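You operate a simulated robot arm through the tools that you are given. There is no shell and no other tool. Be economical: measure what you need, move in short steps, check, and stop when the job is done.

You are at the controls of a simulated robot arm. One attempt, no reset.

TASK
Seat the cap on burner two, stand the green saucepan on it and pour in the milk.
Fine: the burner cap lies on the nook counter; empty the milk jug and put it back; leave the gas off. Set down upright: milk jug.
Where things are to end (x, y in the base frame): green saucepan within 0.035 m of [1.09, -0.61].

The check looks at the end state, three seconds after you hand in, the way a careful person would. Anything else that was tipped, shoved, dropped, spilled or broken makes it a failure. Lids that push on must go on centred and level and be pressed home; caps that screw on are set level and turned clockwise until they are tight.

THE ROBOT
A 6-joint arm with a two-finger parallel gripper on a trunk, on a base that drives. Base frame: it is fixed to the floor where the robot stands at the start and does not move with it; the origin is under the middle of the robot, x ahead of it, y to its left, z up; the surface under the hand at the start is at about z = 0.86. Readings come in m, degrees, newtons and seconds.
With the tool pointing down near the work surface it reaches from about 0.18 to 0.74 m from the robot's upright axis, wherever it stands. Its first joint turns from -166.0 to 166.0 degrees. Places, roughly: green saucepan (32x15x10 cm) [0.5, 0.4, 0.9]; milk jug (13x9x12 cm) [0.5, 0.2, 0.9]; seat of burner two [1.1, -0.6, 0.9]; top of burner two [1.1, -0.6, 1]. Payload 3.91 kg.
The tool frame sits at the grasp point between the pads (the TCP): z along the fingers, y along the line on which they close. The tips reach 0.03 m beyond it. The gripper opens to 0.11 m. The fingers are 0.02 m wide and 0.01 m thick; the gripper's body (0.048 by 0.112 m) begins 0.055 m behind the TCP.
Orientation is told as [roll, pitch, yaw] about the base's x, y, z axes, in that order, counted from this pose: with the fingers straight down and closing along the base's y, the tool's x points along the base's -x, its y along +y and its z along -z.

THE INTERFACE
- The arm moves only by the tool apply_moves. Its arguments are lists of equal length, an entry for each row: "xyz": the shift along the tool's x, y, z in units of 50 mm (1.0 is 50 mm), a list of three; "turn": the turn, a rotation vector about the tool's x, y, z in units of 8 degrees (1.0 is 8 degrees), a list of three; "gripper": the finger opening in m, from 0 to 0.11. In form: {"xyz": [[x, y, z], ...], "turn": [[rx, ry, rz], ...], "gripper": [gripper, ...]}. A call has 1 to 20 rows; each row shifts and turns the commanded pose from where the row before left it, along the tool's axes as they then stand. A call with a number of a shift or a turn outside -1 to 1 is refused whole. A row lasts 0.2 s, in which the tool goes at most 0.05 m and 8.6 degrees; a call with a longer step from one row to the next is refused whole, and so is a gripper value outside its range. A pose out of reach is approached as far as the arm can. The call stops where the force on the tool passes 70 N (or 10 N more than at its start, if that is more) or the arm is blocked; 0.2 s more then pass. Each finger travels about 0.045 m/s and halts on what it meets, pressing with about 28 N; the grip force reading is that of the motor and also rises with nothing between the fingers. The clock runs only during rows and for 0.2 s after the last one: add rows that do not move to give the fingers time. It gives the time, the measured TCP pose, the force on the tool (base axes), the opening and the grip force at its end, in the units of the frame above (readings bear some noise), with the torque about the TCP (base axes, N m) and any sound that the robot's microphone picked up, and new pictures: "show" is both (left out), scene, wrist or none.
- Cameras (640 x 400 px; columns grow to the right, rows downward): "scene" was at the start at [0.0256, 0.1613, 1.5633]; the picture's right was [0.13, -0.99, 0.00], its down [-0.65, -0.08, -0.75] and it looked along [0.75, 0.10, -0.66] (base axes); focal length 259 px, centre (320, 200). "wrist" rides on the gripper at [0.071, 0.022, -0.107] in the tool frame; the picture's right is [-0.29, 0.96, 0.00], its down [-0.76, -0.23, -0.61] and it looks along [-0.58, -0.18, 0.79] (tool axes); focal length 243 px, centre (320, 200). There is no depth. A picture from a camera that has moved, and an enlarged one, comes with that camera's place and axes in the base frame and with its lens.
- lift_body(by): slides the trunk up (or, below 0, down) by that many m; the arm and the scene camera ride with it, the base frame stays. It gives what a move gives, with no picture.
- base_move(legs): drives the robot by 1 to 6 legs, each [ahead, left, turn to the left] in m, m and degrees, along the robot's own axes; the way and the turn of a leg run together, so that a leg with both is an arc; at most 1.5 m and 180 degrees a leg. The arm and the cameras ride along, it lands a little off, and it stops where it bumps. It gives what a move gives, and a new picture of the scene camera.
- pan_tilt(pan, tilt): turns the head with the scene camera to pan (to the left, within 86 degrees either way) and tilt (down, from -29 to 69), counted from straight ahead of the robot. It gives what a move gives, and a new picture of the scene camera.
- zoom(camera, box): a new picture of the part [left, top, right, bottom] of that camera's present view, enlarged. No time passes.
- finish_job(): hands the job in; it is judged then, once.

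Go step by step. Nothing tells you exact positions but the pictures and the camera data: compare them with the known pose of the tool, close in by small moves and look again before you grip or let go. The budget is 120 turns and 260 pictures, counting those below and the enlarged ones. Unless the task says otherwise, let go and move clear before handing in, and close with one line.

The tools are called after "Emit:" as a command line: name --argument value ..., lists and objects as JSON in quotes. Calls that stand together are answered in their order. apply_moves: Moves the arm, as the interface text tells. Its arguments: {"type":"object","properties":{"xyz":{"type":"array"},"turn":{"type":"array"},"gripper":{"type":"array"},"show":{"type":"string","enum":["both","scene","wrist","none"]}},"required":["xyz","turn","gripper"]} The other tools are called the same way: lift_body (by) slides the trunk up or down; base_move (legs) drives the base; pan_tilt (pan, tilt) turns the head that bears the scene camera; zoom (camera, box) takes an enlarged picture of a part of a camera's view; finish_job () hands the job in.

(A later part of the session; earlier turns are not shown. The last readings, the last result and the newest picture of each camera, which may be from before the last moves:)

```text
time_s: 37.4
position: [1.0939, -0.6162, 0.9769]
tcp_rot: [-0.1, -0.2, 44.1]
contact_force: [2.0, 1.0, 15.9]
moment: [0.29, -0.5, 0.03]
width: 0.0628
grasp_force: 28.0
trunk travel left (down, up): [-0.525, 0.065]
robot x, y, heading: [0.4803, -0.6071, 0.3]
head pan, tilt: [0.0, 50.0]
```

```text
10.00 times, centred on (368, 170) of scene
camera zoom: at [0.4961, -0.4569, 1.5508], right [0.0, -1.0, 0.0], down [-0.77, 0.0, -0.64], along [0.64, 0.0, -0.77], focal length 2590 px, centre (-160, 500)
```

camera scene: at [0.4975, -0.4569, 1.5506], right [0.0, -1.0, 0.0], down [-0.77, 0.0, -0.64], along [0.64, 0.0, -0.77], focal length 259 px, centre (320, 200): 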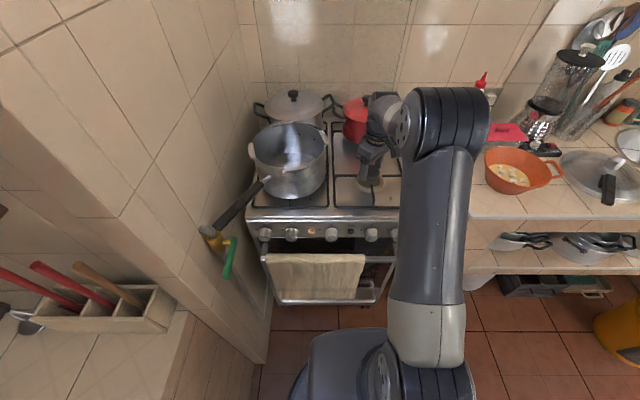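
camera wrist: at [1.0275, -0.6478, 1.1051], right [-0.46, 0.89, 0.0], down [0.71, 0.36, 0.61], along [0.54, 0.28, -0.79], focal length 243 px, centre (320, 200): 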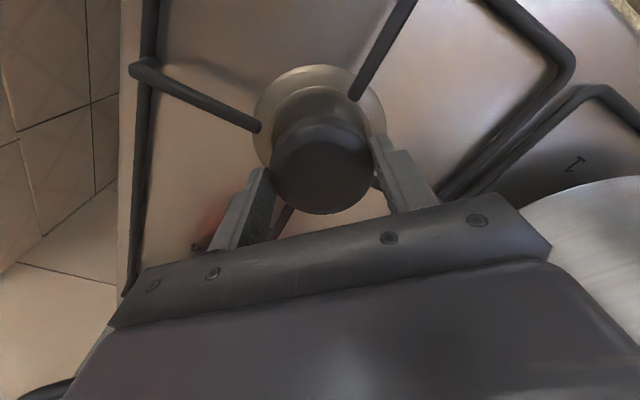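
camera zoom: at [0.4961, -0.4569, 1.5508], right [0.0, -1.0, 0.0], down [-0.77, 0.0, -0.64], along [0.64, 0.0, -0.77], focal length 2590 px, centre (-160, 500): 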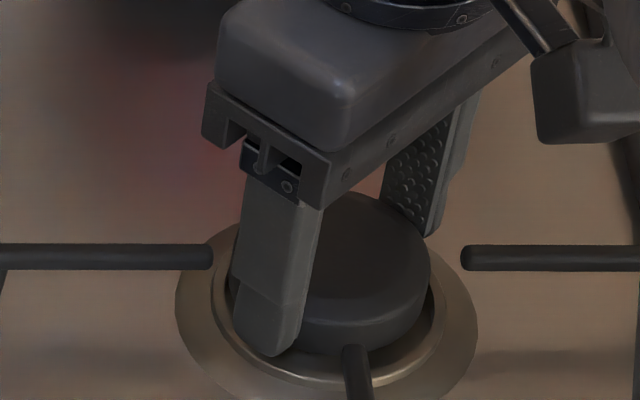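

The far edge of the cap is touching the rim (contact at +x,+y). I'll lift slightly, shift back about 3 mm and try again.

Emit:
apply_moves --xyz '[[0, 0, -0.12], [0.06, 0.03, 0], [0, 0, 0.04], [0, 0, 0.04], [0, 0, 0.03], [0, 0, 0]]' --turn '[[0, 0, 0], [0, 0, 0], [0, 0, 0], [0, 0, 0], [0, 0, 0], [0, 0, 0]]' --gripper '[0.0, 0.0, 0.0, 0.0, 0.0, 0.0]' --show "none"

Emit:
zoom --camera "wrist" --box '[200, 60, 456, 220]'

Emit:
zoom --camera "scene" --box '[336, 150, 400, 190]'

```text
time_s: 38.8
position: [1.0895, -0.6168, 0.9759]
tcp_rot: [0.0, 0.0, 44.1]
contact_force: [0.0, -0.5, -1.2]
moment: [0.01, -0.02, -0.01]
width: 0.0626
grasp_force: 27.6
trunk travel left (down, up): [-0.525, 0.065]
robot x, y, heading: [0.4781, -0.6067, 0.2]
head pan, tilt: [0.0, 50.0]
```

```text
2.50 times, centred on (328, 140) of wrist
camera zoom: at [1.0251, -0.6511, 1.0816], right [-0.46, 0.89, 0.0], down [0.71, 0.36, 0.61], along [0.54, 0.28, -0.79], focal length 606 px, centre (300, 350)
```

zoom: 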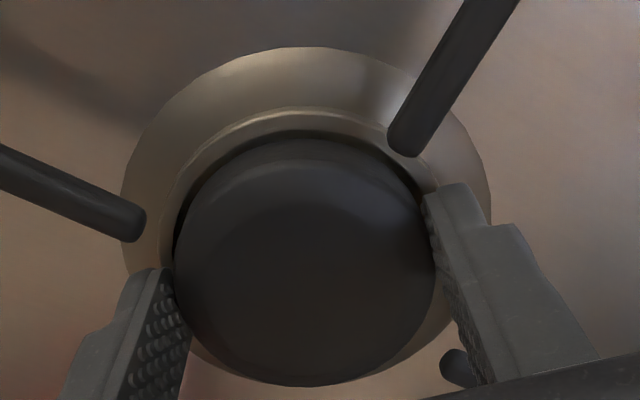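

```text
10.00 times, centred on (368, 170) of scene
camera zoom: at [0.4972, -0.4569, 1.5506], right [0.0, -1.0, 0.0], down [-0.77, 0.0, -0.64], along [0.64, 0.0, -0.77], focal length 2590 px, centre (-160, 500)
```

zoom: 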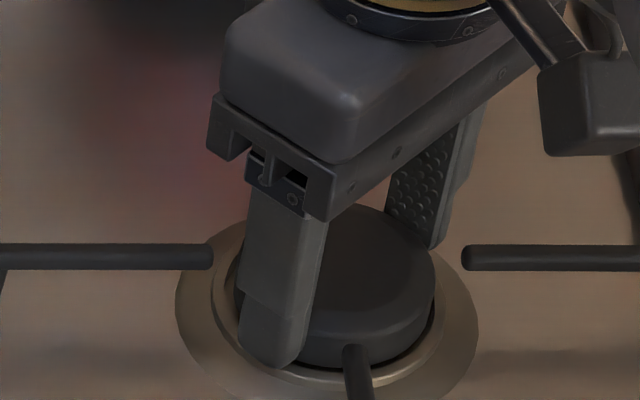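

The cap is now going into the recess with no force. Lowering further.

Emit:
apply_moves --xyz '[[0, 0, 0.04], [0, 0, 0.04], [0, 0, 0]]' --turn '[[0, 0, 0], [0, 0, 0], [0, 0, 0]]' --gripper '[0.0, 0.0, 0.0]' --show "none"

Emit:
zoom --camera "wrist" --box '[200, 60, 456, 220]'

Emit:
zoom --camera "scene" --box '[336, 150, 400, 190]'

```text
time_s: 39.6
position: [1.0903, -0.6166, 0.9734]
tcp_rot: [-0.1, -0.1, 44.1]
contact_force: [-0.1, -0.8, 10.4]
moment: [0.14, 0.37, 0.04]
width: 0.0626
grasp_force: 28.1
trunk travel left (down, up): [-0.525, 0.065]
robot x, y, heading: [0.4802, -0.6096, 0.2]
head pan, tilt: [0.0, 50.0]
```

```text
2.50 times, centred on (328, 140) of wrist
camera zoom: at [1.0244, -0.651, 1.0791], right [-0.46, 0.89, 0.0], down [0.7, 0.36, 0.61], along [0.54, 0.28, -0.79], focal length 606 px, centre (300, 350)
```

zoom: 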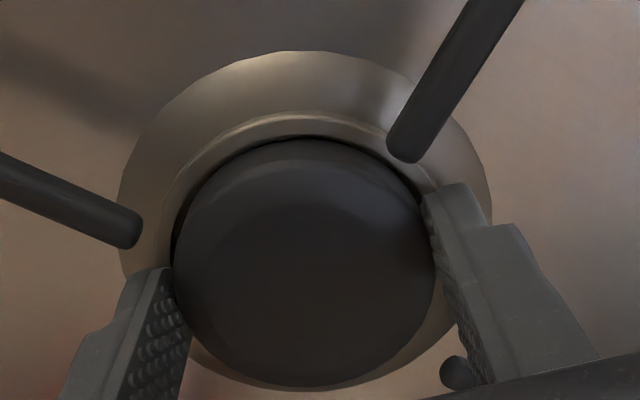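

```text
10.00 times, centred on (368, 170) of scene
camera zoom: at [0.4963, -0.457, 1.5508], right [0.0, -1.0, 0.0], down [-0.77, 0.0, -0.64], along [0.64, 0.0, -0.77], focal length 2590 px, centre (-160, 500)
```

zoom: 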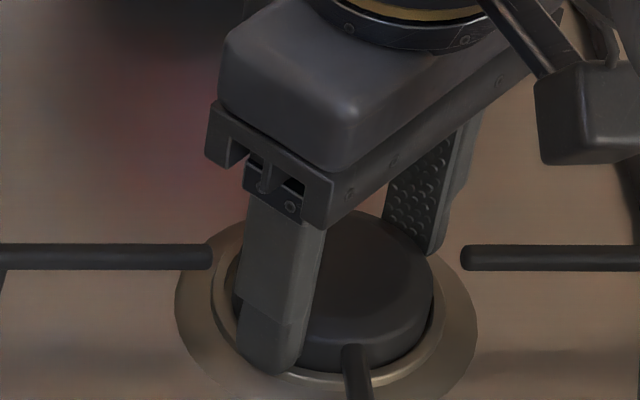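

Contact now looks like a fingertip on the rim, with the cap's lower edge in the recess. I'll open gently and back up to look.

Emit:
apply_moves --xyz '[[0, 0, -0.02], [0, 0, 0], [0, 0, 0], [0, 0, -0.5], [0, 0, -1], [0, 0, -1], [0, 0, 0]]' --turn '[[0, 0, 0], [0, 0, 0], [0, 0, 0], [0, 0, 0], [0, 0, 0], [0, 0, 0], [0, 0, 0]]' --gripper '[0.065, 0.075, 0.08, 0.08, 0.08, 0.08, 0.08]' --show "none"

Emit:
zoom --camera "wrist" --box '[200, 60, 456, 220]'

Emit:
zoom --camera "scene" --box '[336, 150, 400, 190]'

```text
time_s: 41.2
position: [1.0907, -0.6161, 1.0994]
tcp_rot: [0.1, 0.0, 44.2]
contact_force: [0.7, -0.1, -0.7]
moment: [-0.02, -0.03, 0.0]
width: 0.08
grasp_force: 0.1
trunk travel left (down, up): [-0.525, 0.065]
robot x, y, heading: [0.4784, -0.6068, 0.5]
head pan, tilt: [0.0, 50.0]
```

```text
2.50 times, centred on (328, 140) of wrist
camera zoom: at [1.0253, -0.6505, 1.2051], right [-0.46, 0.89, 0.0], down [0.71, 0.36, 0.61], along [0.54, 0.28, -0.79], focal length 606 px, centre (300, 350)
```

zoom: 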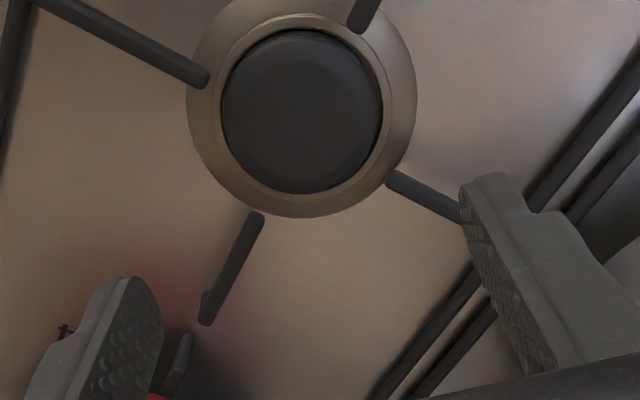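

```text
10.00 times, centred on (368, 170) of scene
camera zoom: at [0.497, -0.4569, 1.5506], right [0.0, -1.0, 0.0], down [-0.77, 0.0, -0.64], along [0.64, 0.0, -0.77], focal length 2590 px, centre (-160, 500)
```

zoom: 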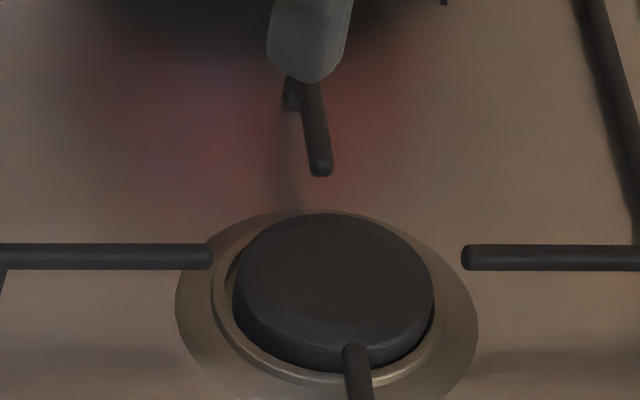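

Emit:
zoom --camera "wrist" --box '[264, 50, 376, 154]'

Emit:
zoom --camera "scene" --box '[352, 168, 384, 188]'

```text
3.85 times, centred on (320, 102) of wrist
camera zoom: at [1.0253, -0.6505, 1.2051], right [-0.46, 0.89, 0.0], down [0.71, 0.36, 0.61], along [0.54, 0.28, -0.79], focal length 933 px, centre (320, 577)
```

zoom: 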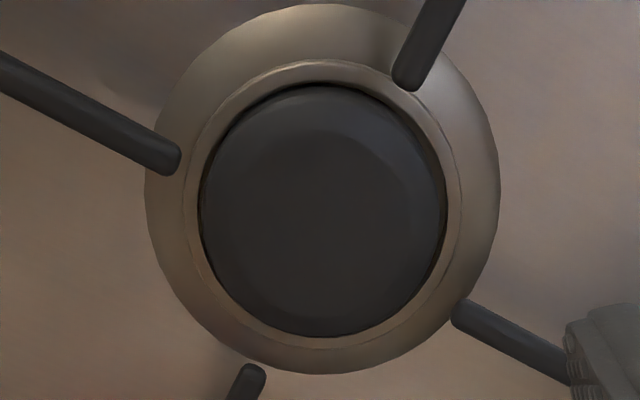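

```text
16.00 times, centred on (368, 178) of scene
camera zoom: at [0.497, -0.4569, 1.5506], right [0.0, -1.0, 0.0], down [-0.77, 0.0, -0.64], along [0.64, 0.0, -0.77], focal length 4144 px, centre (-448, 552)
```

zoom: 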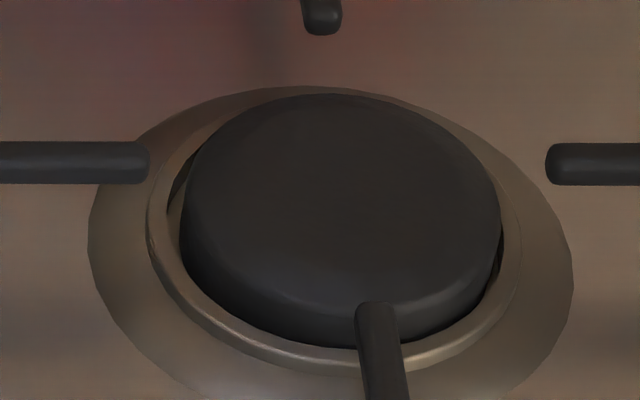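

The cap sits centred in its recess. Next is the saucepan, so I'll raise the arm, turn the hand to yaw about -50° for a rim grip near the handle, and drive back.

Emit:
apply_moves --xyz '[[0.3, 0.3, -0.8], [0.4, 0.4, -0.7], [0.4, 0.4, -0.7], [0.6, 0.6, 0], [0.6, 0.6, 0], [0.6, 0.6, 0], [0, 0, 0]]' --turn '[[0, 0, 0], [0, 0, 0], [0, 0, 0], [0, 0, 0], [0, 0, 0], [0, 0, 0], [0, 0, 0]]' --gripper '[0.08, 0.08, 0.08, 0.08, 0.08, 0.08, 0.08]' --show "none"

Emit:
apply_moves --xyz '[[0, 0, 0], [0, 0, 0], [0, 0, 0], [0, 0, 0], [0, 0, 0], [0, 0, 0], [0, 0, 0], [0, 0, 0], [0, 0, 0], [0, 0, 0], [0, 0, 0], [0, 0, 0], [0, 0, 0]]' --turn '[[0, 0, 0.98], [0, 0, 0.98], [0, 0, 0.98], [0, 0, 0.98], [0, 0, 0.98], [0, 0, 0.98], [0, 0, 0.98], [0, 0, 0.98], [0, 0, 0.98], [0, 0, 0.98], [0, 0, 0.98], [0, 0, 0.98], [0, 0, 0]]' --gripper '[0.08, 0.08, 0.08, 0.08, 0.08, 0.08, 0.08, 0.08, 0.08, 0.08, 0.08, 0.08, 0.08]' --show "none"

Emit:
base_move --legs '[[-0.48, 0, 0], [0, 0.7, 0]]'

```text
time_s: 42.8
position: [0.8846, -0.6132, 1.2082]
tcp_rot: [0.0, 0.1, 44.2]
contact_force: [-0.4, -0.7, 0.3]
moment: [0.0, -0.01, -0.02]
width: 0.0803
grasp_force: 0.1
trunk travel left (down, up): [-0.525, 0.065]
robot x, y, heading: [0.4764, -0.6068, 0.2]
head pan, tilt: [0.0, 50.0]
```

```text
time_s: 45.6
position: [0.8845, -0.6135, 1.2075]
tcp_rot: [0.0, 0.0, -50.1]
contact_force: [-1.0, -0.4, 0.7]
moment: [-0.02, -0.01, 0.03]
width: 0.08
grasp_force: 0.1
trunk travel left (down, up): [-0.525, 0.065]
robot x, y, heading: [0.4795, -0.6071, 0.1]
head pan, tilt: [0.0, 50.0]
```

```text
time_s: 51.9
position: [0.3997, 0.0751, 1.2073]
tcp_rot: [0.0, 0.0, -50.4]
contact_force: [-0.4, -0.1, -0.4]
moment: [-0.02, -0.02, 0.02]
width: 0.0801
grasp_force: 0.0
trunk travel left (down, up): [-0.525, 0.065]
robot x, y, heading: [-0.0083, 0.0858, -0.6]
head pan, tilt: [0.0, 50.0]
camera scene: at [0.0122, 0.235, 1.5506], right [-0.01, -1.0, 0.0], down [-0.77, 0.01, -0.64], along [0.64, 0.0, -0.77], focal length 259 px, centre (320, 200)
```

scene: 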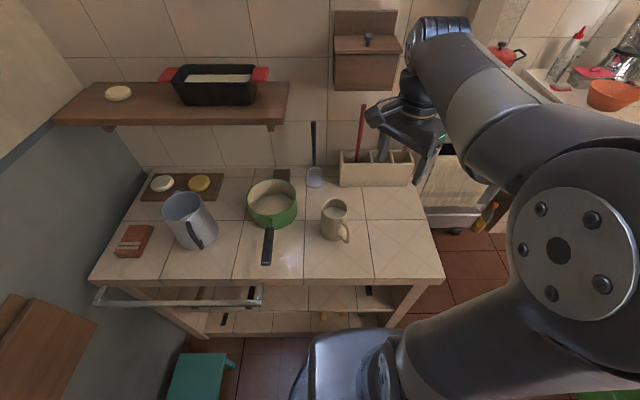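

Emit:
zoom --camera "scene" --box '[220, 165, 380, 275]'

```text
3.64 times, centred on (300, 220) of scene
camera zoom: at [0.0122, 0.235, 1.5506], right [-0.01, -1.0, 0.0], down [-0.77, 0.01, -0.64], along [0.64, 0.0, -0.77], focal length 942 px, centre (393, 127)
```

zoom: 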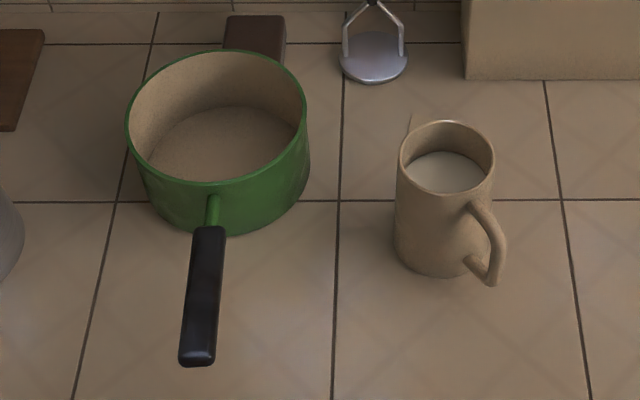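

The saucepan's centre is at about [0.544, 0.39], rim z≈0.93, with its handle toward me. I'll move above the rim point at about [0.487, 0.342].

Emit:
apply_moves --xyz '[[0.375, 0.593, 0.443], [0.375, 0.593, 0.443], [0.375, 0.593, 0.443], [0.375, 0.593, 0.443], [0.375, 0.593, 0.443], [0.375, 0.593, 0.443], [0.375, 0.593, 0.443], [0.375, 0.593, 0.443], [0, 0, 0]]' --turn '[[0, 0, 0], [0, 0, 0], [0, 0, 0], [0, 0, 0], [0, 0, 0], [0, 0, 0], [0, 0, 0], [0, 0, 0], [0, 0, 0]]' --gripper '[0.08, 0.08, 0.08, 0.08, 0.08, 0.08, 0.08, 0.08, 0.08]'

Emit:
zoom --camera "scene" --box '[220, 165, 380, 275]'

```text
time_s: 53.9
position: [0.4856, 0.34, 1.0294]
tcp_rot: [0.0, 0.0, -50.5]
contact_force: [-0.5, -0.4, -0.7]
moment: [-0.03, 0.02, -0.04]
width: 0.0802
grasp_force: 0.0
trunk travel left (down, up): [-0.525, 0.065]
robot x, y, heading: [-0.0083, 0.0844, -0.2]
head pan, tilt: [0.0, 50.0]
camera scene: at [0.0124, 0.2352, 1.5506], right [-0.01, -1.0, 0.0], down [-0.77, 0.01, -0.64], along [0.64, 0.0, -0.77], focal length 259 px, centre (320, 200)
camera wrist: at [0.4569, 0.4078, 1.1364], right [0.92, 0.39, 0.0], down [0.31, -0.73, 0.61], along [0.23, -0.56, -0.79], focal length 243 px, centre (320, 200)
```

scene: 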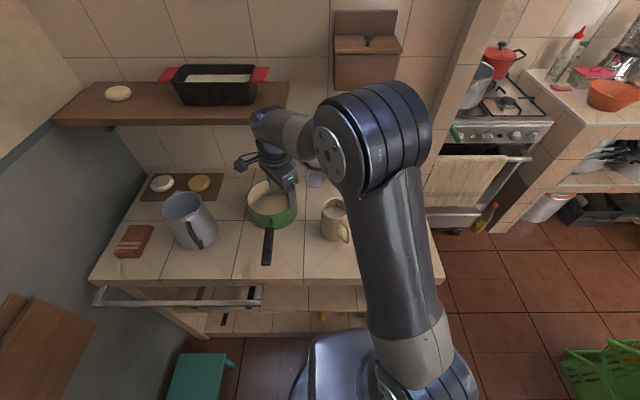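
wrist: 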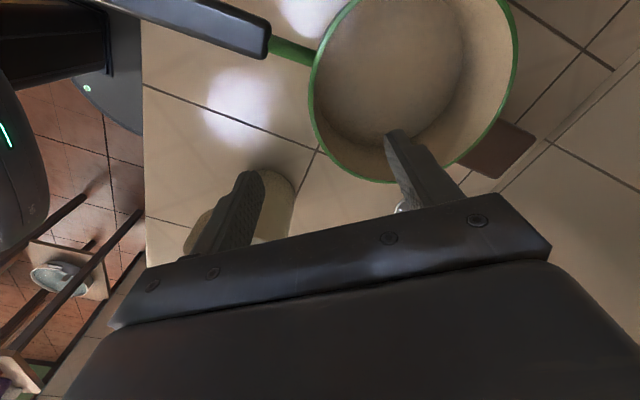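

```text
3.64 times, centred on (300, 220) of scene
camera zoom: at [0.0124, 0.2352, 1.5506], right [-0.01, -1.0, 0.0], down [-0.77, 0.01, -0.64], along [0.64, 0.0, -0.77], focal length 942 px, centre (393, 127)
```

zoom: 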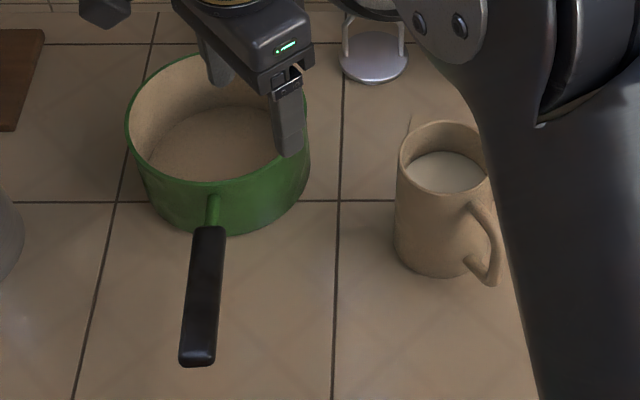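

The rim passes right under the grasp point. Descending so that the fingers straddle the wall.

Emit:
apply_moves --xyz '[[0, 0, 0.75], [0, 0, 0.75], [0, 0, 0.75], [0, 0, 0]]' --turn '[[0, 0, 0], [0, 0, 0], [0, 0, 0], [0, 0, 0]]' --gripper '[0.08, 0.08, 0.08, 0.08]'

Emit:
zoom --camera "scene" --box '[220, 165, 380, 275]'

```text
time_s: 54.9
position: [0.485, 0.3396, 0.9177]
tcp_rot: [0.0, 0.0, -50.5]
contact_force: [0.2, -0.2, -0.8]
moment: [-0.01, 0.01, 0.04]
width: 0.0801
grasp_force: 0.0
trunk travel left (down, up): [-0.525, 0.065]
robot x, y, heading: [-0.0102, 0.0826, -0.3]
head pan, tilt: [0.0, 50.0]
camera scene: at [0.0124, 0.235, 1.5506], right [-0.01, -1.0, 0.0], down [-0.77, 0.01, -0.64], along [0.64, 0.0, -0.77], focal length 259 px, centre (320, 200)
camera wrist: at [0.4578, 0.4081, 1.0253], right [0.92, 0.39, 0.0], down [0.31, -0.73, 0.61], along [0.23, -0.56, -0.79], focal length 243 px, centre (320, 200)
```

scene: 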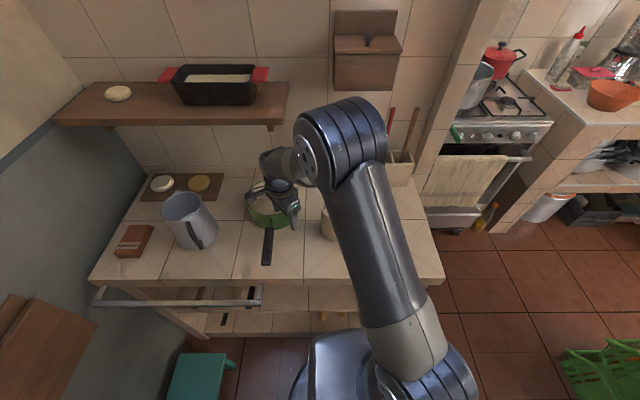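
wrist: 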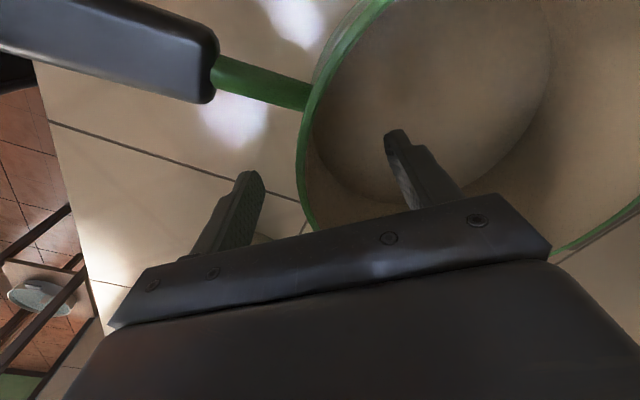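

```text
3.64 times, centred on (300, 220) of scene
camera zoom: at [0.0124, 0.235, 1.5506], right [-0.01, -1.0, 0.0], down [-0.77, 0.01, -0.64], along [0.64, 0.0, -0.77], focal length 942 px, centre (393, 127)
```

zoom: 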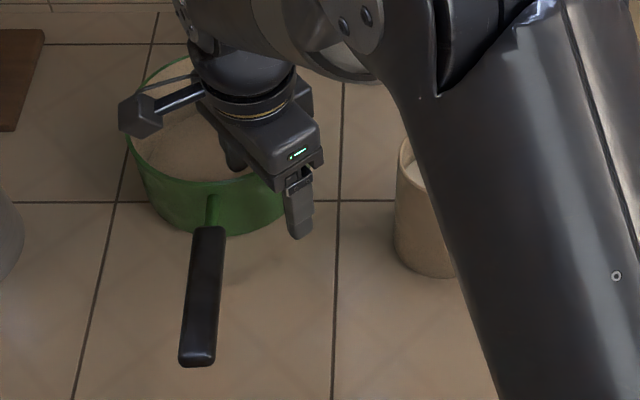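

Emit:
apply_moves --xyz '[[0, -0.12, 0.04], [0, 0, 0], [0, 0, 0], [0, 0, 0], [0, 0, 0], [0, 0, 0], [0, 0, 0], [0, 0, 0]]' --turn '[[0, 0, 0], [0, 0, 0], [0, 0, 0], [0, 0, 0], [0, 0, 0], [0, 0, 0], [0, 0, 0], [0, 0, 0]]' --gripper '[0.08, 0.06, 0.045, 0.03, 0.015, 0.0, 0.0, 0.0]' --show "wrist"

```text
time_s: 56.7
position: [0.4804, 0.3363, 0.9181]
tcp_rot: [0.1, 0.1, -50.5]
contact_force: [-1.0, -0.3, 1.2]
moment: [0.01, 0.05, 0.06]
width: 0.0029
grasp_force: 27.9
trunk travel left (down, up): [-0.525, 0.065]
robot x, y, heading: [-0.0068, 0.0819, -0.3]
head pan, tilt: [0.0, 50.0]
camera wrist: at [0.4529, 0.4048, 1.0242], right [0.92, 0.39, 0.0], down [0.31, -0.73, 0.61], along [0.23, -0.56, -0.79], focal length 243 px, centre (320, 200)
```

wrist: 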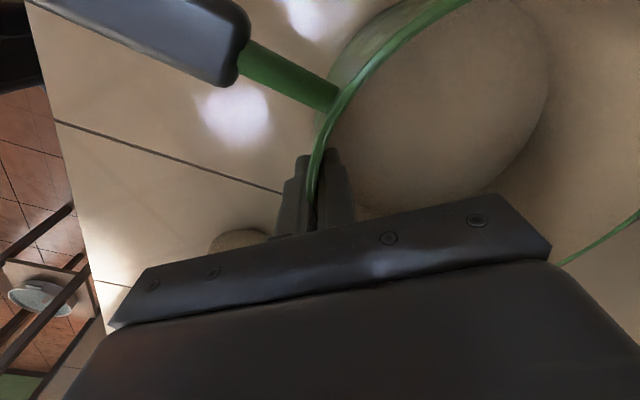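

The wall is gripped (3 mm). I'll make a small test lift.

Emit:
apply_moves --xyz '[[0, 0, -0.15], [0, 0, -0.25], [0, 0, -0.3], [0, 0, 0], [0, 0, 0]]' --turn '[[0, 0, 0], [0, 0, 0], [0, 0, 0], [0, 0, 0], [0, 0, 0]]' --gripper '[0.0, 0.0, 0.0, 0.0, 0.0]'

Emit:
zoom --camera "scene" --box '[220, 165, 380, 275]'

```text
time_s: 57.9
position: [0.4803, 0.3363, 0.9512]
tcp_rot: [0.0, 0.0, -50.5]
contact_force: [1.2, 0.2, -2.4]
moment: [-0.12, 0.08, -0.01]
width: 0.0032
grasp_force: 28.1
trunk travel left (down, up): [-0.525, 0.065]
robot x, y, heading: [-0.0068, 0.0825, -0.3]
head pan, tilt: [0.0, 50.0]
camera scene: at [0.0125, 0.2351, 1.5506], right [-0.01, -1.0, 0.0], down [-0.77, 0.01, -0.64], along [0.64, 0.0, -0.77], focal length 259 px, centre (320, 200)
camera wrist: at [0.4525, 0.4051, 1.058], right [0.92, 0.39, 0.0], down [0.31, -0.73, 0.61], along [0.23, -0.56, -0.79], focal length 243 px, centre (320, 200)
```

scene: 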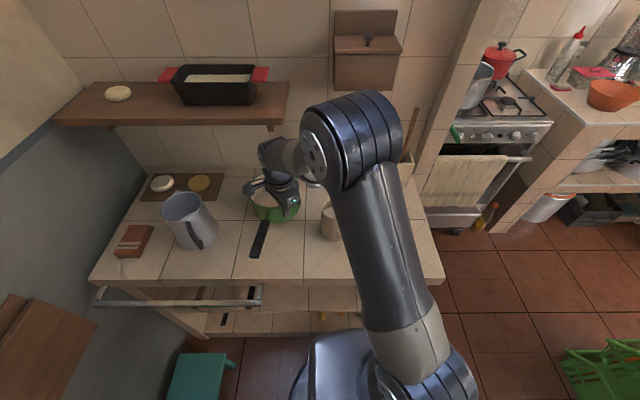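
wrist: 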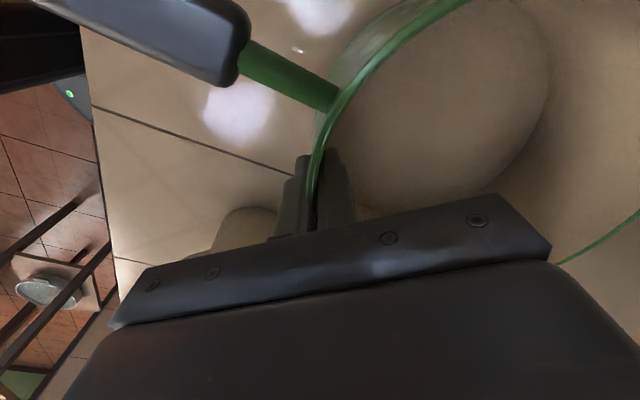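

```text
3.64 times, centred on (300, 220) of scene
camera zoom: at [0.0125, 0.2351, 1.5506], right [-0.01, -1.0, 0.0], down [-0.77, 0.01, -0.64], along [0.64, 0.0, -0.77], focal length 942 px, centre (393, 127)
```

zoom: 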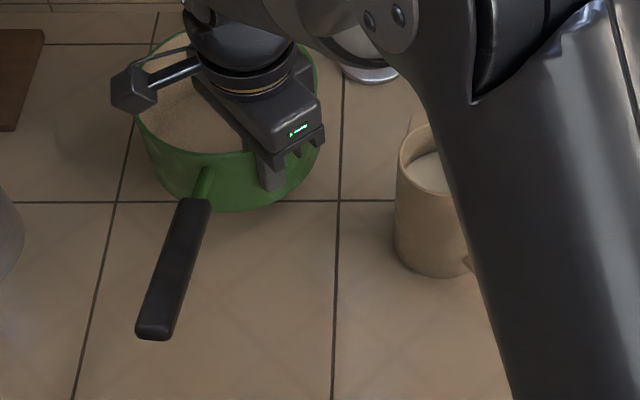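

Held and level, and the pan weighs only about 2.5 N. I'll lift it high, retract a little and drive to the stove.

Emit:
apply_moves --xyz '[[0, 0, -0.6], [0, 0, -0.9], [0, 0, -0.9], [0, 0, -0.9], [0, 0, -0.9], [0, 0, -0.9], [0.2, -0.3, 0], [0.2, -0.3, 0], [0.2, -0.3, 0], [0, 0, 0]]' --turn '[[0, 0, 0], [0, 0, 0], [0, 0, 0], [0, 0, 0], [0, 0, 0], [0, 0, 0], [0, 0, 0], [0, 0, 0], [0, 0, 0], [0, 0, 0]]' --gripper '[0.0, 0.0, 0.0, 0.0, 0.0, 0.0, 0.0, 0.0, 0.0, 0.0]'

```text
time_s: 60.1
position: [0.4268, 0.3314, 1.2044]
tcp_rot: [0.0, 0.1, -50.3]
contact_force: [-3.0, -0.6, -9.1]
moment: [-0.52, 0.91, 0.04]
width: 0.0085
grasp_force: 28.2
trunk travel left (down, up): [-0.525, 0.065]
robot x, y, heading: [-0.0079, 0.0859, -0.5]
head pan, tilt: [0.0, 50.0]
camera scene: at [0.0123, 0.2353, 1.5506], right [-0.01, -1.0, 0.0], down [-0.77, 0.01, -0.64], along [0.64, 0.0, -0.77], focal length 259 px, centre (320, 200)
camera wrist: at [0.3994, 0.4001, 1.3108], right [0.92, 0.39, 0.0], down [0.31, -0.73, 0.61], along [0.23, -0.56, -0.79], focal length 243 px, centre (320, 200)
```

scene: 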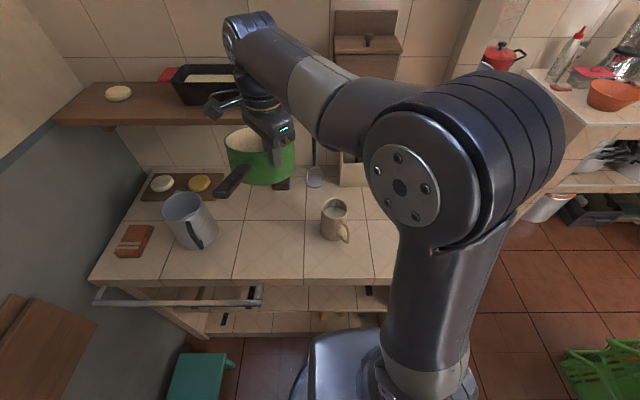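
wrist: 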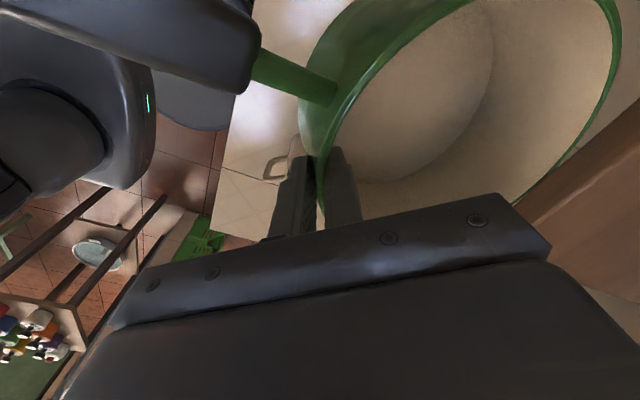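

The force jumped to 9 N and the pan looks tilted in the grip. I suspect it touched the shelf, so I'll look closer before moving.

Emit:
zoom --camera "scene" --box '[180, 80, 340, 200]'

Emit:
zoom --camera "wrist" --box '[220, 0, 640, 262]'

```text
3.33 times, centred on (260, 140) of scene
camera zoom: at [0.0123, 0.2353, 1.5506], right [-0.01, -1.0, 0.0], down [-0.77, 0.01, -0.64], along [0.64, 0.0, -0.77], focal length 863 px, centre (520, 400)
```

zoom: 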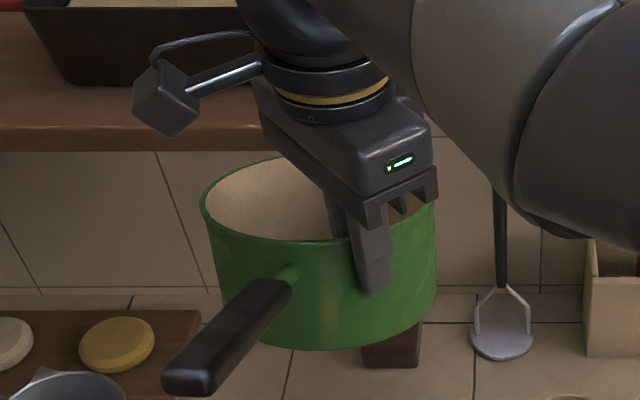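

```text
1.52 times, centred on (430, 131) of wrist
camera zoom: at [0.3994, 0.4001, 1.3108], right [0.92, 0.39, 0.0], down [0.31, -0.73, 0.61], along [0.23, -0.56, -0.79], focal length 370 px, centre (152, 305)
```

zoom: 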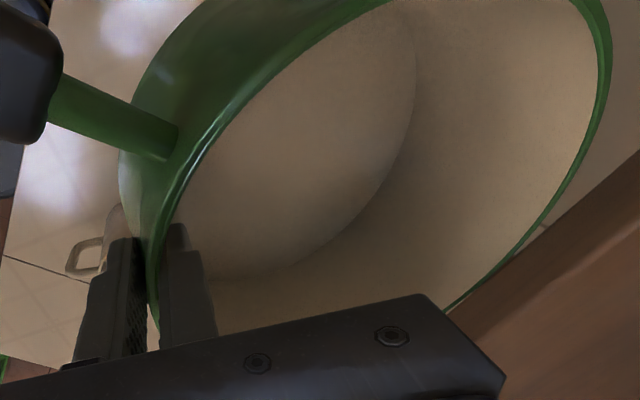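

The far rim is jammed under the wall shelf's front edge. I'll lower it straight down to get clear and set the pan back on the counter to re-level it.

Emit:
apply_moves --xyz '[[0, 0, 0.3], [0, 0, 0.6], [0, 0, 0.8], [0, 0, 0]]' --turn '[[0, 0, 0], [0, 0, 0], [0, 0, 0], [0, 0, 0]]' --gripper '[0.0, 0.0, 0.0, 0.0]'

Emit:
zoom --camera "scene" --box '[40, 40, 360, 280]'

```text
time_s: 61.1
position: [0.428, 0.332, 1.1217]
tcp_rot: [0.0, 0.1, -50.3]
contact_force: [-0.6, 0.1, -2.7]
moment: [-0.15, 0.1, -0.01]
width: 0.0028
grasp_force: 27.6
trunk travel left (down, up): [-0.525, 0.065]
robot x, y, heading: [-0.0081, 0.0839, -0.6]
head pan, tilt: [0.0, 50.0]
camera scene: at [0.0126, 0.2351, 1.5506], right [-0.01, -1.0, 0.0], down [-0.77, 0.01, -0.64], along [0.64, 0.0, -0.77], focal length 259 px, centre (320, 200)
camera wrist: at [0.4006, 0.3996, 1.2282], right [0.92, 0.39, 0.0], down [0.31, -0.73, 0.61], along [0.23, -0.56, -0.79], focal length 243 px, centre (320, 200)
```

scene: 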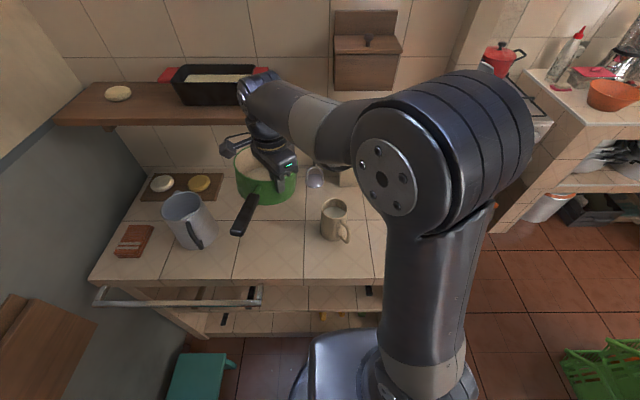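
wrist: 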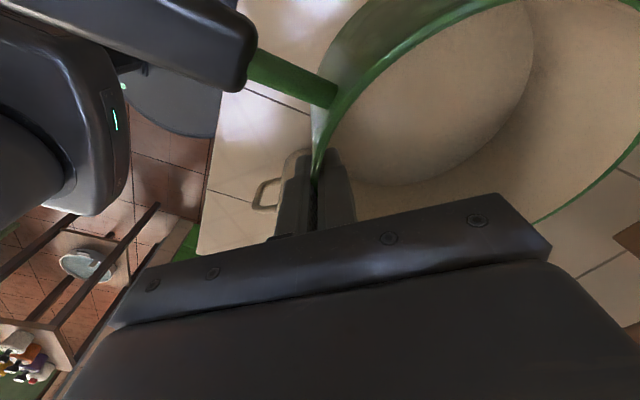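

```text
1.67 times, centred on (200, 160) of scene
camera zoom: at [0.0126, 0.2351, 1.5506], right [-0.01, -1.0, 0.0], down [-0.77, 0.01, -0.64], along [0.64, 0.0, -0.77], focal length 432 px, centre (520, 267)
```

zoom: 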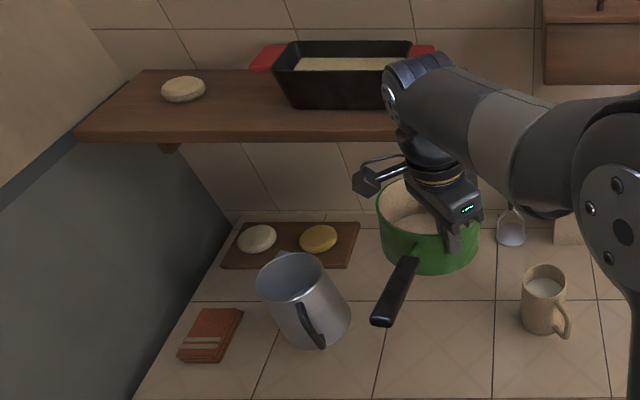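

It's free and level again (2.7 N), and the shelf looks undisturbed. I'll move the pan away from the shelf and toward me before raising it.

Emit:
apply_moves --xyz '[[-0.34, -0.63, 0], [-0.34, -0.63, 0], [-0.34, -0.63, 0], [0, 0, 0], [0, 0, -0.6], [0, 0, -0.6], [0, 0, -0.6], [0, 0, 0]]' --turn '[[0, 0, 0], [0, 0, 0], [0, 0, 0], [0, 0, 0], [0, 0, 0], [0, 0, 0], [0, 0, 0], [0, 0, 0]]' --gripper '[0.0, 0.0, 0.0, 0.0, 0.0, 0.0, 0.0, 0.0]'

```text
time_s: 62.9
position: [0.3873, 0.2314, 1.2128]
tcp_rot: [0.0, 0.0, -50.5]
contact_force: [0.2, 0.6, -3.0]
moment: [-0.13, 0.09, -0.01]
width: 0.0027
grasp_force: 28.1
trunk travel left (down, up): [-0.525, 0.065]
robot x, y, heading: [-0.0091, 0.083, -0.4]
head pan, tilt: [0.0, 50.0]
camera scene: at [0.0123, 0.2349, 1.5506], right [-0.01, -1.0, 0.0], down [-0.77, 0.01, -0.64], along [0.64, 0.0, -0.77], focal length 259 px, centre (320, 200)
camera wrist: at [0.3595, 0.3003, 1.3191], right [0.92, 0.39, 0.0], down [0.31, -0.73, 0.61], along [0.23, -0.56, -0.79], focal length 243 px, centre (320, 200)
```

scene: 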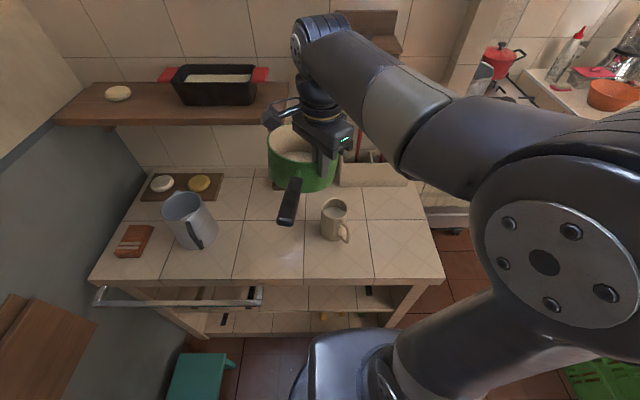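
wrist: 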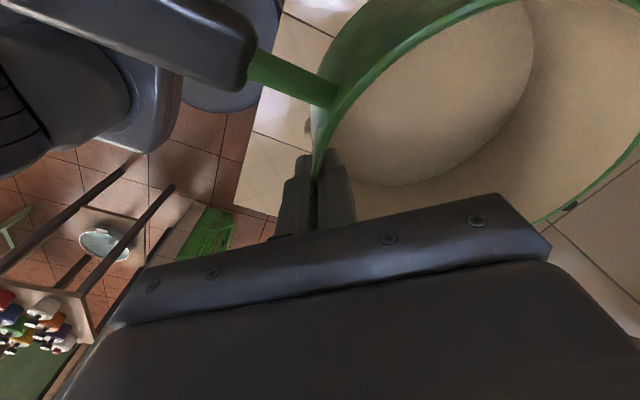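

Held well. Driving to the stove.

Emit:
base_move --legs '[[0, -0.7, 0], [0.46, 0, 0.4]]'

Emit:
zoom --camera "scene" --box '[240, 90, 440, 240]'

```text
time_s: 69.1
position: [0.8382, -0.4694, 1.2112]
tcp_rot: [0.0, 0.0, -50.3]
contact_force: [-0.2, 1.0, -2.4]
moment: [-0.14, 0.05, 0.03]
width: 0.0028
grasp_force: 28.0
trunk travel left (down, up): [-0.525, 0.065]
robot x, y, heading: [0.4436, -0.6203, -0.2]
head pan, tilt: [0.0, 50.0]
camera scene: at [0.4639, -0.4694, 1.5506], right [0.0, -1.0, 0.0], down [-0.77, 0.0, -0.64], along [0.64, 0.0, -0.77], focal length 259 px, centre (320, 200)
```

scene: 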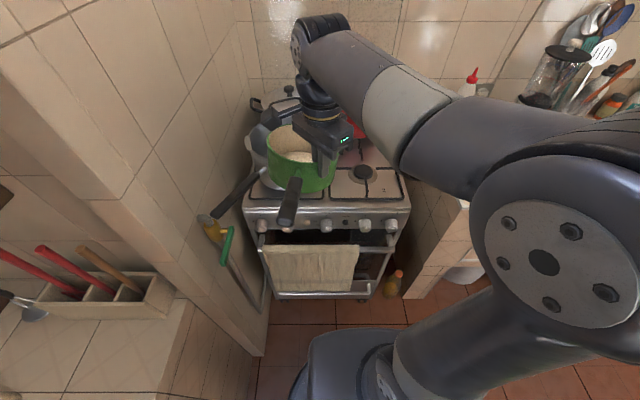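

```text
2.67 times, centred on (340, 165) of scene
camera zoom: at [0.4639, -0.4694, 1.5506], right [0.0, -1.0, 0.0], down [-0.77, 0.0, -0.64], along [0.64, 0.0, -0.77], focal length 691 px, centre (267, 293)
```

zoom: 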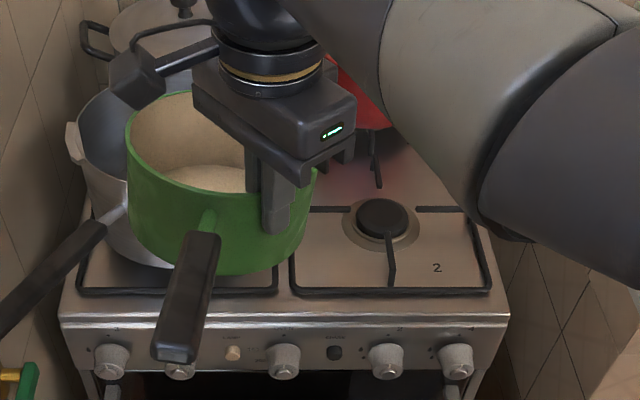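

Emit:
apply_moves --xyz '[[-0.73, -0.607, 0], [-0.73, -0.607, 0], [-0.73, -0.607, 0], [-0.73, -0.607, 0], [0, 0, 0], [-0.607, 0.73, 0], [-0.607, 0.73, 0], [-0.607, 0.73, 0], [-0.607, 0.73, 0], [0, 0, 0.6], [0, 0, 0.6], [0, 0, 0]]' --turn '[[0, 0, 0], [0, 0, 0], [0, 0, 0], [0, 0, 0], [0, 0, 0], [0, 0, 0], [0, 0, 0], [0, 0, 0], [0, 0, 0], [0, 0, 0], [0, 0, 0], [0, 0, 0]]' --gripper '[0.0, 0.0, 0.0, 0.0, 0.0, 0.0, 0.0, 0.0, 0.0, 0.0, 0.0, 0.0]'

Emit:
zoom --camera "scene" --box '[280, 100, 440, 200]'

```text
time_s: 71.7
position: [1.0302, -0.6591, 1.1533]
tcp_rot: [0.1, 0.0, -50.2]
contact_force: [0.5, 0.3, -2.2]
moment: [-0.14, 0.08, -0.02]
width: 0.0028
grasp_force: 27.7
trunk travel left (down, up): [-0.525, 0.065]
robot x, y, heading: [0.443, -0.6182, 0.1]
head pan, tilt: [0.0, 50.0]
camera scene: at [0.4642, -0.4696, 1.5506], right [0.0, -1.0, 0.0], down [-0.77, 0.0, -0.64], along [0.64, 0.0, -0.77], focal length 259 px, centre (320, 200)
camera wrist: at [1.0025, -0.5912, 1.2585], right [0.92, 0.39, 0.0], down [0.31, -0.73, 0.61], along [0.24, -0.56, -0.79], focal length 243 px, centre (320, 200)
```

scene: 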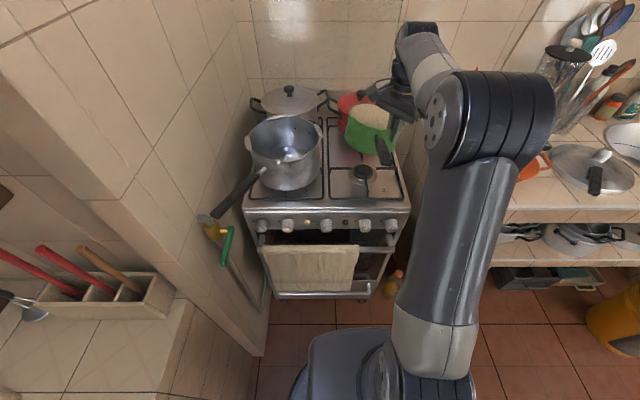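
wrist: 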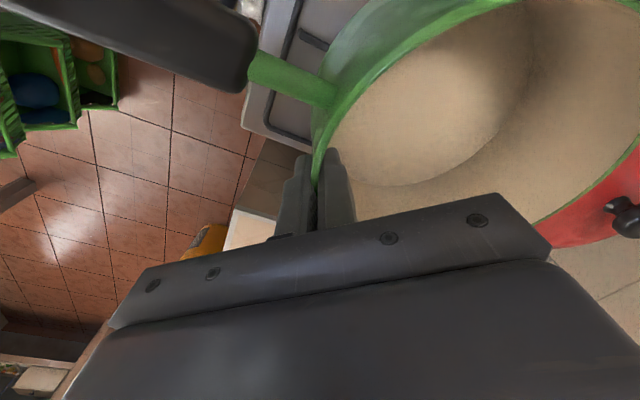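

```text
4.00 times, centred on (360, 150) of scene
camera zoom: at [0.4642, -0.4696, 1.5506], right [0.0, -1.0, 0.0], down [-0.77, 0.0, -0.64], along [0.64, 0.0, -0.77], focal length 1036 px, centre (160, 400)
```

zoom: 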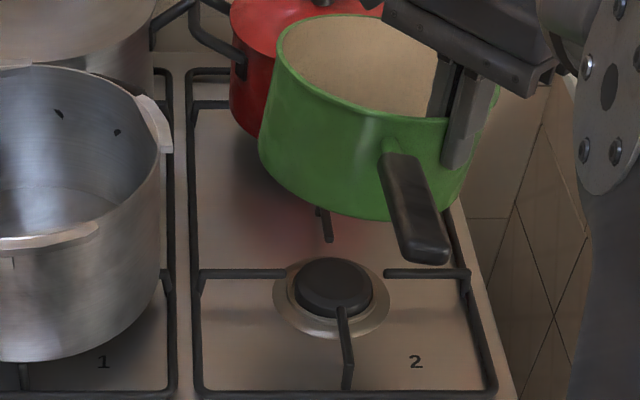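

The pan is above burner two, with its centre near [1.087, -0.612]. Lowering most of the way.

Emit:
apply_moves --xyz '[[-0.05, 0.06, 0.55], [0, 0, 0.55], [0, 0, 0.55], [0, 0, 0.5], [0, 0, 0]]' --turn '[[0, 0, 0], [0, 0, 0], [0, 0, 0], [0, 0, 0], [0, 0, 0]]' --gripper '[0.0, 0.0, 0.0, 0.0, 0.0]' --show "none"

Emit:
zoom --camera "scene" --box '[300, 110, 428, 190]'

```text
time_s: 72.9
position: [1.0325, -0.6596, 1.0474]
tcp_rot: [0.2, -0.1, -50.1]
contact_force: [-0.4, 3.0, 12.3]
moment: [-0.22, -0.86, 0.19]
width: 0.003
grasp_force: 28.1
trunk travel left (down, up): [-0.525, 0.065]
robot x, y, heading: [0.4393, -0.6198, 0.1]
head pan, tilt: [0.0, 50.0]
```

```text
5.00 times, centred on (364, 150) of scene
camera zoom: at [0.4625, -0.4689, 1.5508], right [0.0, -1.0, 0.0], down [-0.77, 0.0, -0.64], along [0.64, 0.0, -0.77], focal length 1295 px, centre (100, 450)
```

zoom: 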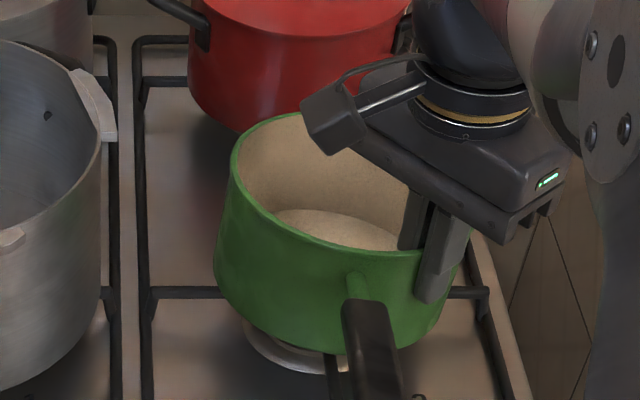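

The pan touched the right-hand grate arm early, so it is tilted in the grip (right side low). I'll raise it 3 cm and examine the tilt.

Emit:
apply_moves --xyz '[[0, 0, -0.4], [0, 0, -0.4], [0, 0, 0]]' --turn '[[0, 0, 0], [0, 0, 0], [0, 0, 0]]' --gripper '[0.0, 0.0, 0.0]' --show "wrist"

Emit:
zoom --camera "scene" --box '[300, 100, 428, 180]'

```text
time_s: 73.7
position: [1.0334, -0.6598, 1.0857]
tcp_rot: [0.2, 0.1, -50.2]
contact_force: [0.1, 0.2, -3.2]
moment: [-0.14, 0.07, 0.0]
width: 0.0027
grasp_force: 27.5
trunk travel left (down, up): [-0.525, 0.065]
robot x, y, heading: [0.4436, -0.6192, -0.0]
head pan, tilt: [0.0, 50.0]
camera wrist: at [1.0051, -0.5924, 1.1917], right [0.92, 0.39, 0.0], down [0.31, -0.73, 0.61], along [0.24, -0.56, -0.79], focal length 243 px, centre (320, 200)
```

wrist: 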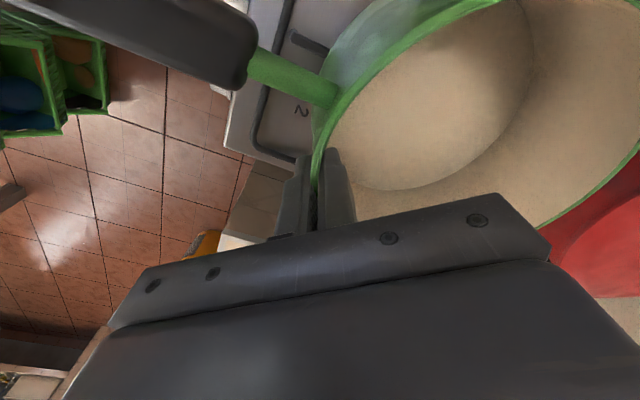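

```text
5.00 times, centred on (364, 140) of scene
camera zoom: at [0.4639, -0.4696, 1.5506], right [0.0, -1.0, 0.0], down [-0.77, 0.0, -0.64], along [0.64, 0.0, -0.77], focal length 1295 px, centre (100, 500)
```

zoom: 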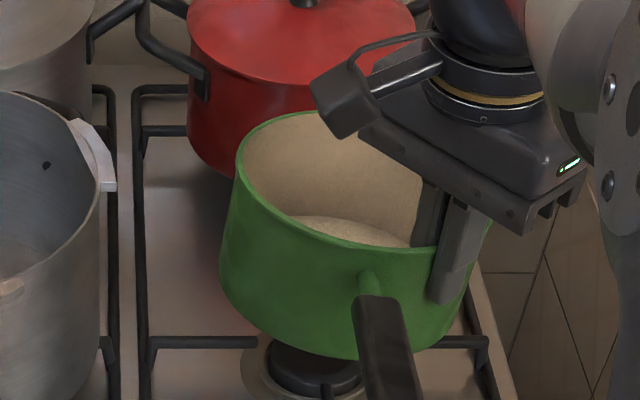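

On reflection the apparent roll is mostly perspective: the walls are nearly vertical, and the grate arms sit at z≈0.975, which fits that contact height. I'll lower again to light contact.

Emit:
apply_moves --xyz '[[0, 0, 0.4], [0, 0, 0.3], [0, 0, 0.05], [0, 0, 0]]' --turn '[[0, 0, 0], [0, 0, 0], [0, 0, 0], [0, 0, 0]]' --gripper '[0.0, 0.0, 0.0, 0.0]' --show "none"

Emit:
zoom --camera "scene" --box '[316, 120, 412, 180]'

```text
time_s: 74.7
position: [1.0334, -0.6592, 1.0474]
tcp_rot: [-0.1, 0.0, -50.2]
contact_force: [-0.1, -1.0, -2.6]
moment: [-0.12, 0.09, -0.04]
width: 0.0028
grasp_force: 28.0
trunk travel left (down, up): [-0.525, 0.065]
robot x, y, heading: [0.4451, -0.6223, -0.4]
head pan, tilt: [0.0, 50.0]
```

```text
6.67 times, centred on (364, 150) of scene
camera zoom: at [0.4638, -0.4696, 1.5506], right [0.0, -1.0, 0.0], down [-0.77, 0.0, -0.64], along [0.64, 0.0, -0.77], focal length 1727 px, centre (27, 533)
```

zoom: 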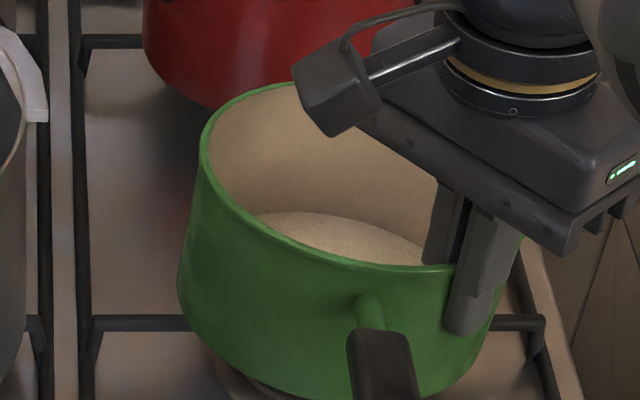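

Emit:
apply_moves --xyz '[[0, 0, 0.08], [0, 0, 0.06], [0, 0, 0]]' --turn '[[0, 0, 0], [0, 0, 0], [0, 0, 0]]' --gripper '[0.0, 0.0, 0.0]' --show "none"

```text
time_s: 75.5
position: [1.0333, -0.6583, 1.0428]
tcp_rot: [0.1, -0.1, -50.1]
contact_force: [-1.7, 3.2, 12.1]
moment: [-0.24, -0.72, 0.18]
width: 0.0029
grasp_force: 28.1
trunk travel left (down, up): [-0.525, 0.065]
robot x, y, heading: [0.4407, -0.6198, -0.1]
head pan, tilt: [0.0, 50.0]
```

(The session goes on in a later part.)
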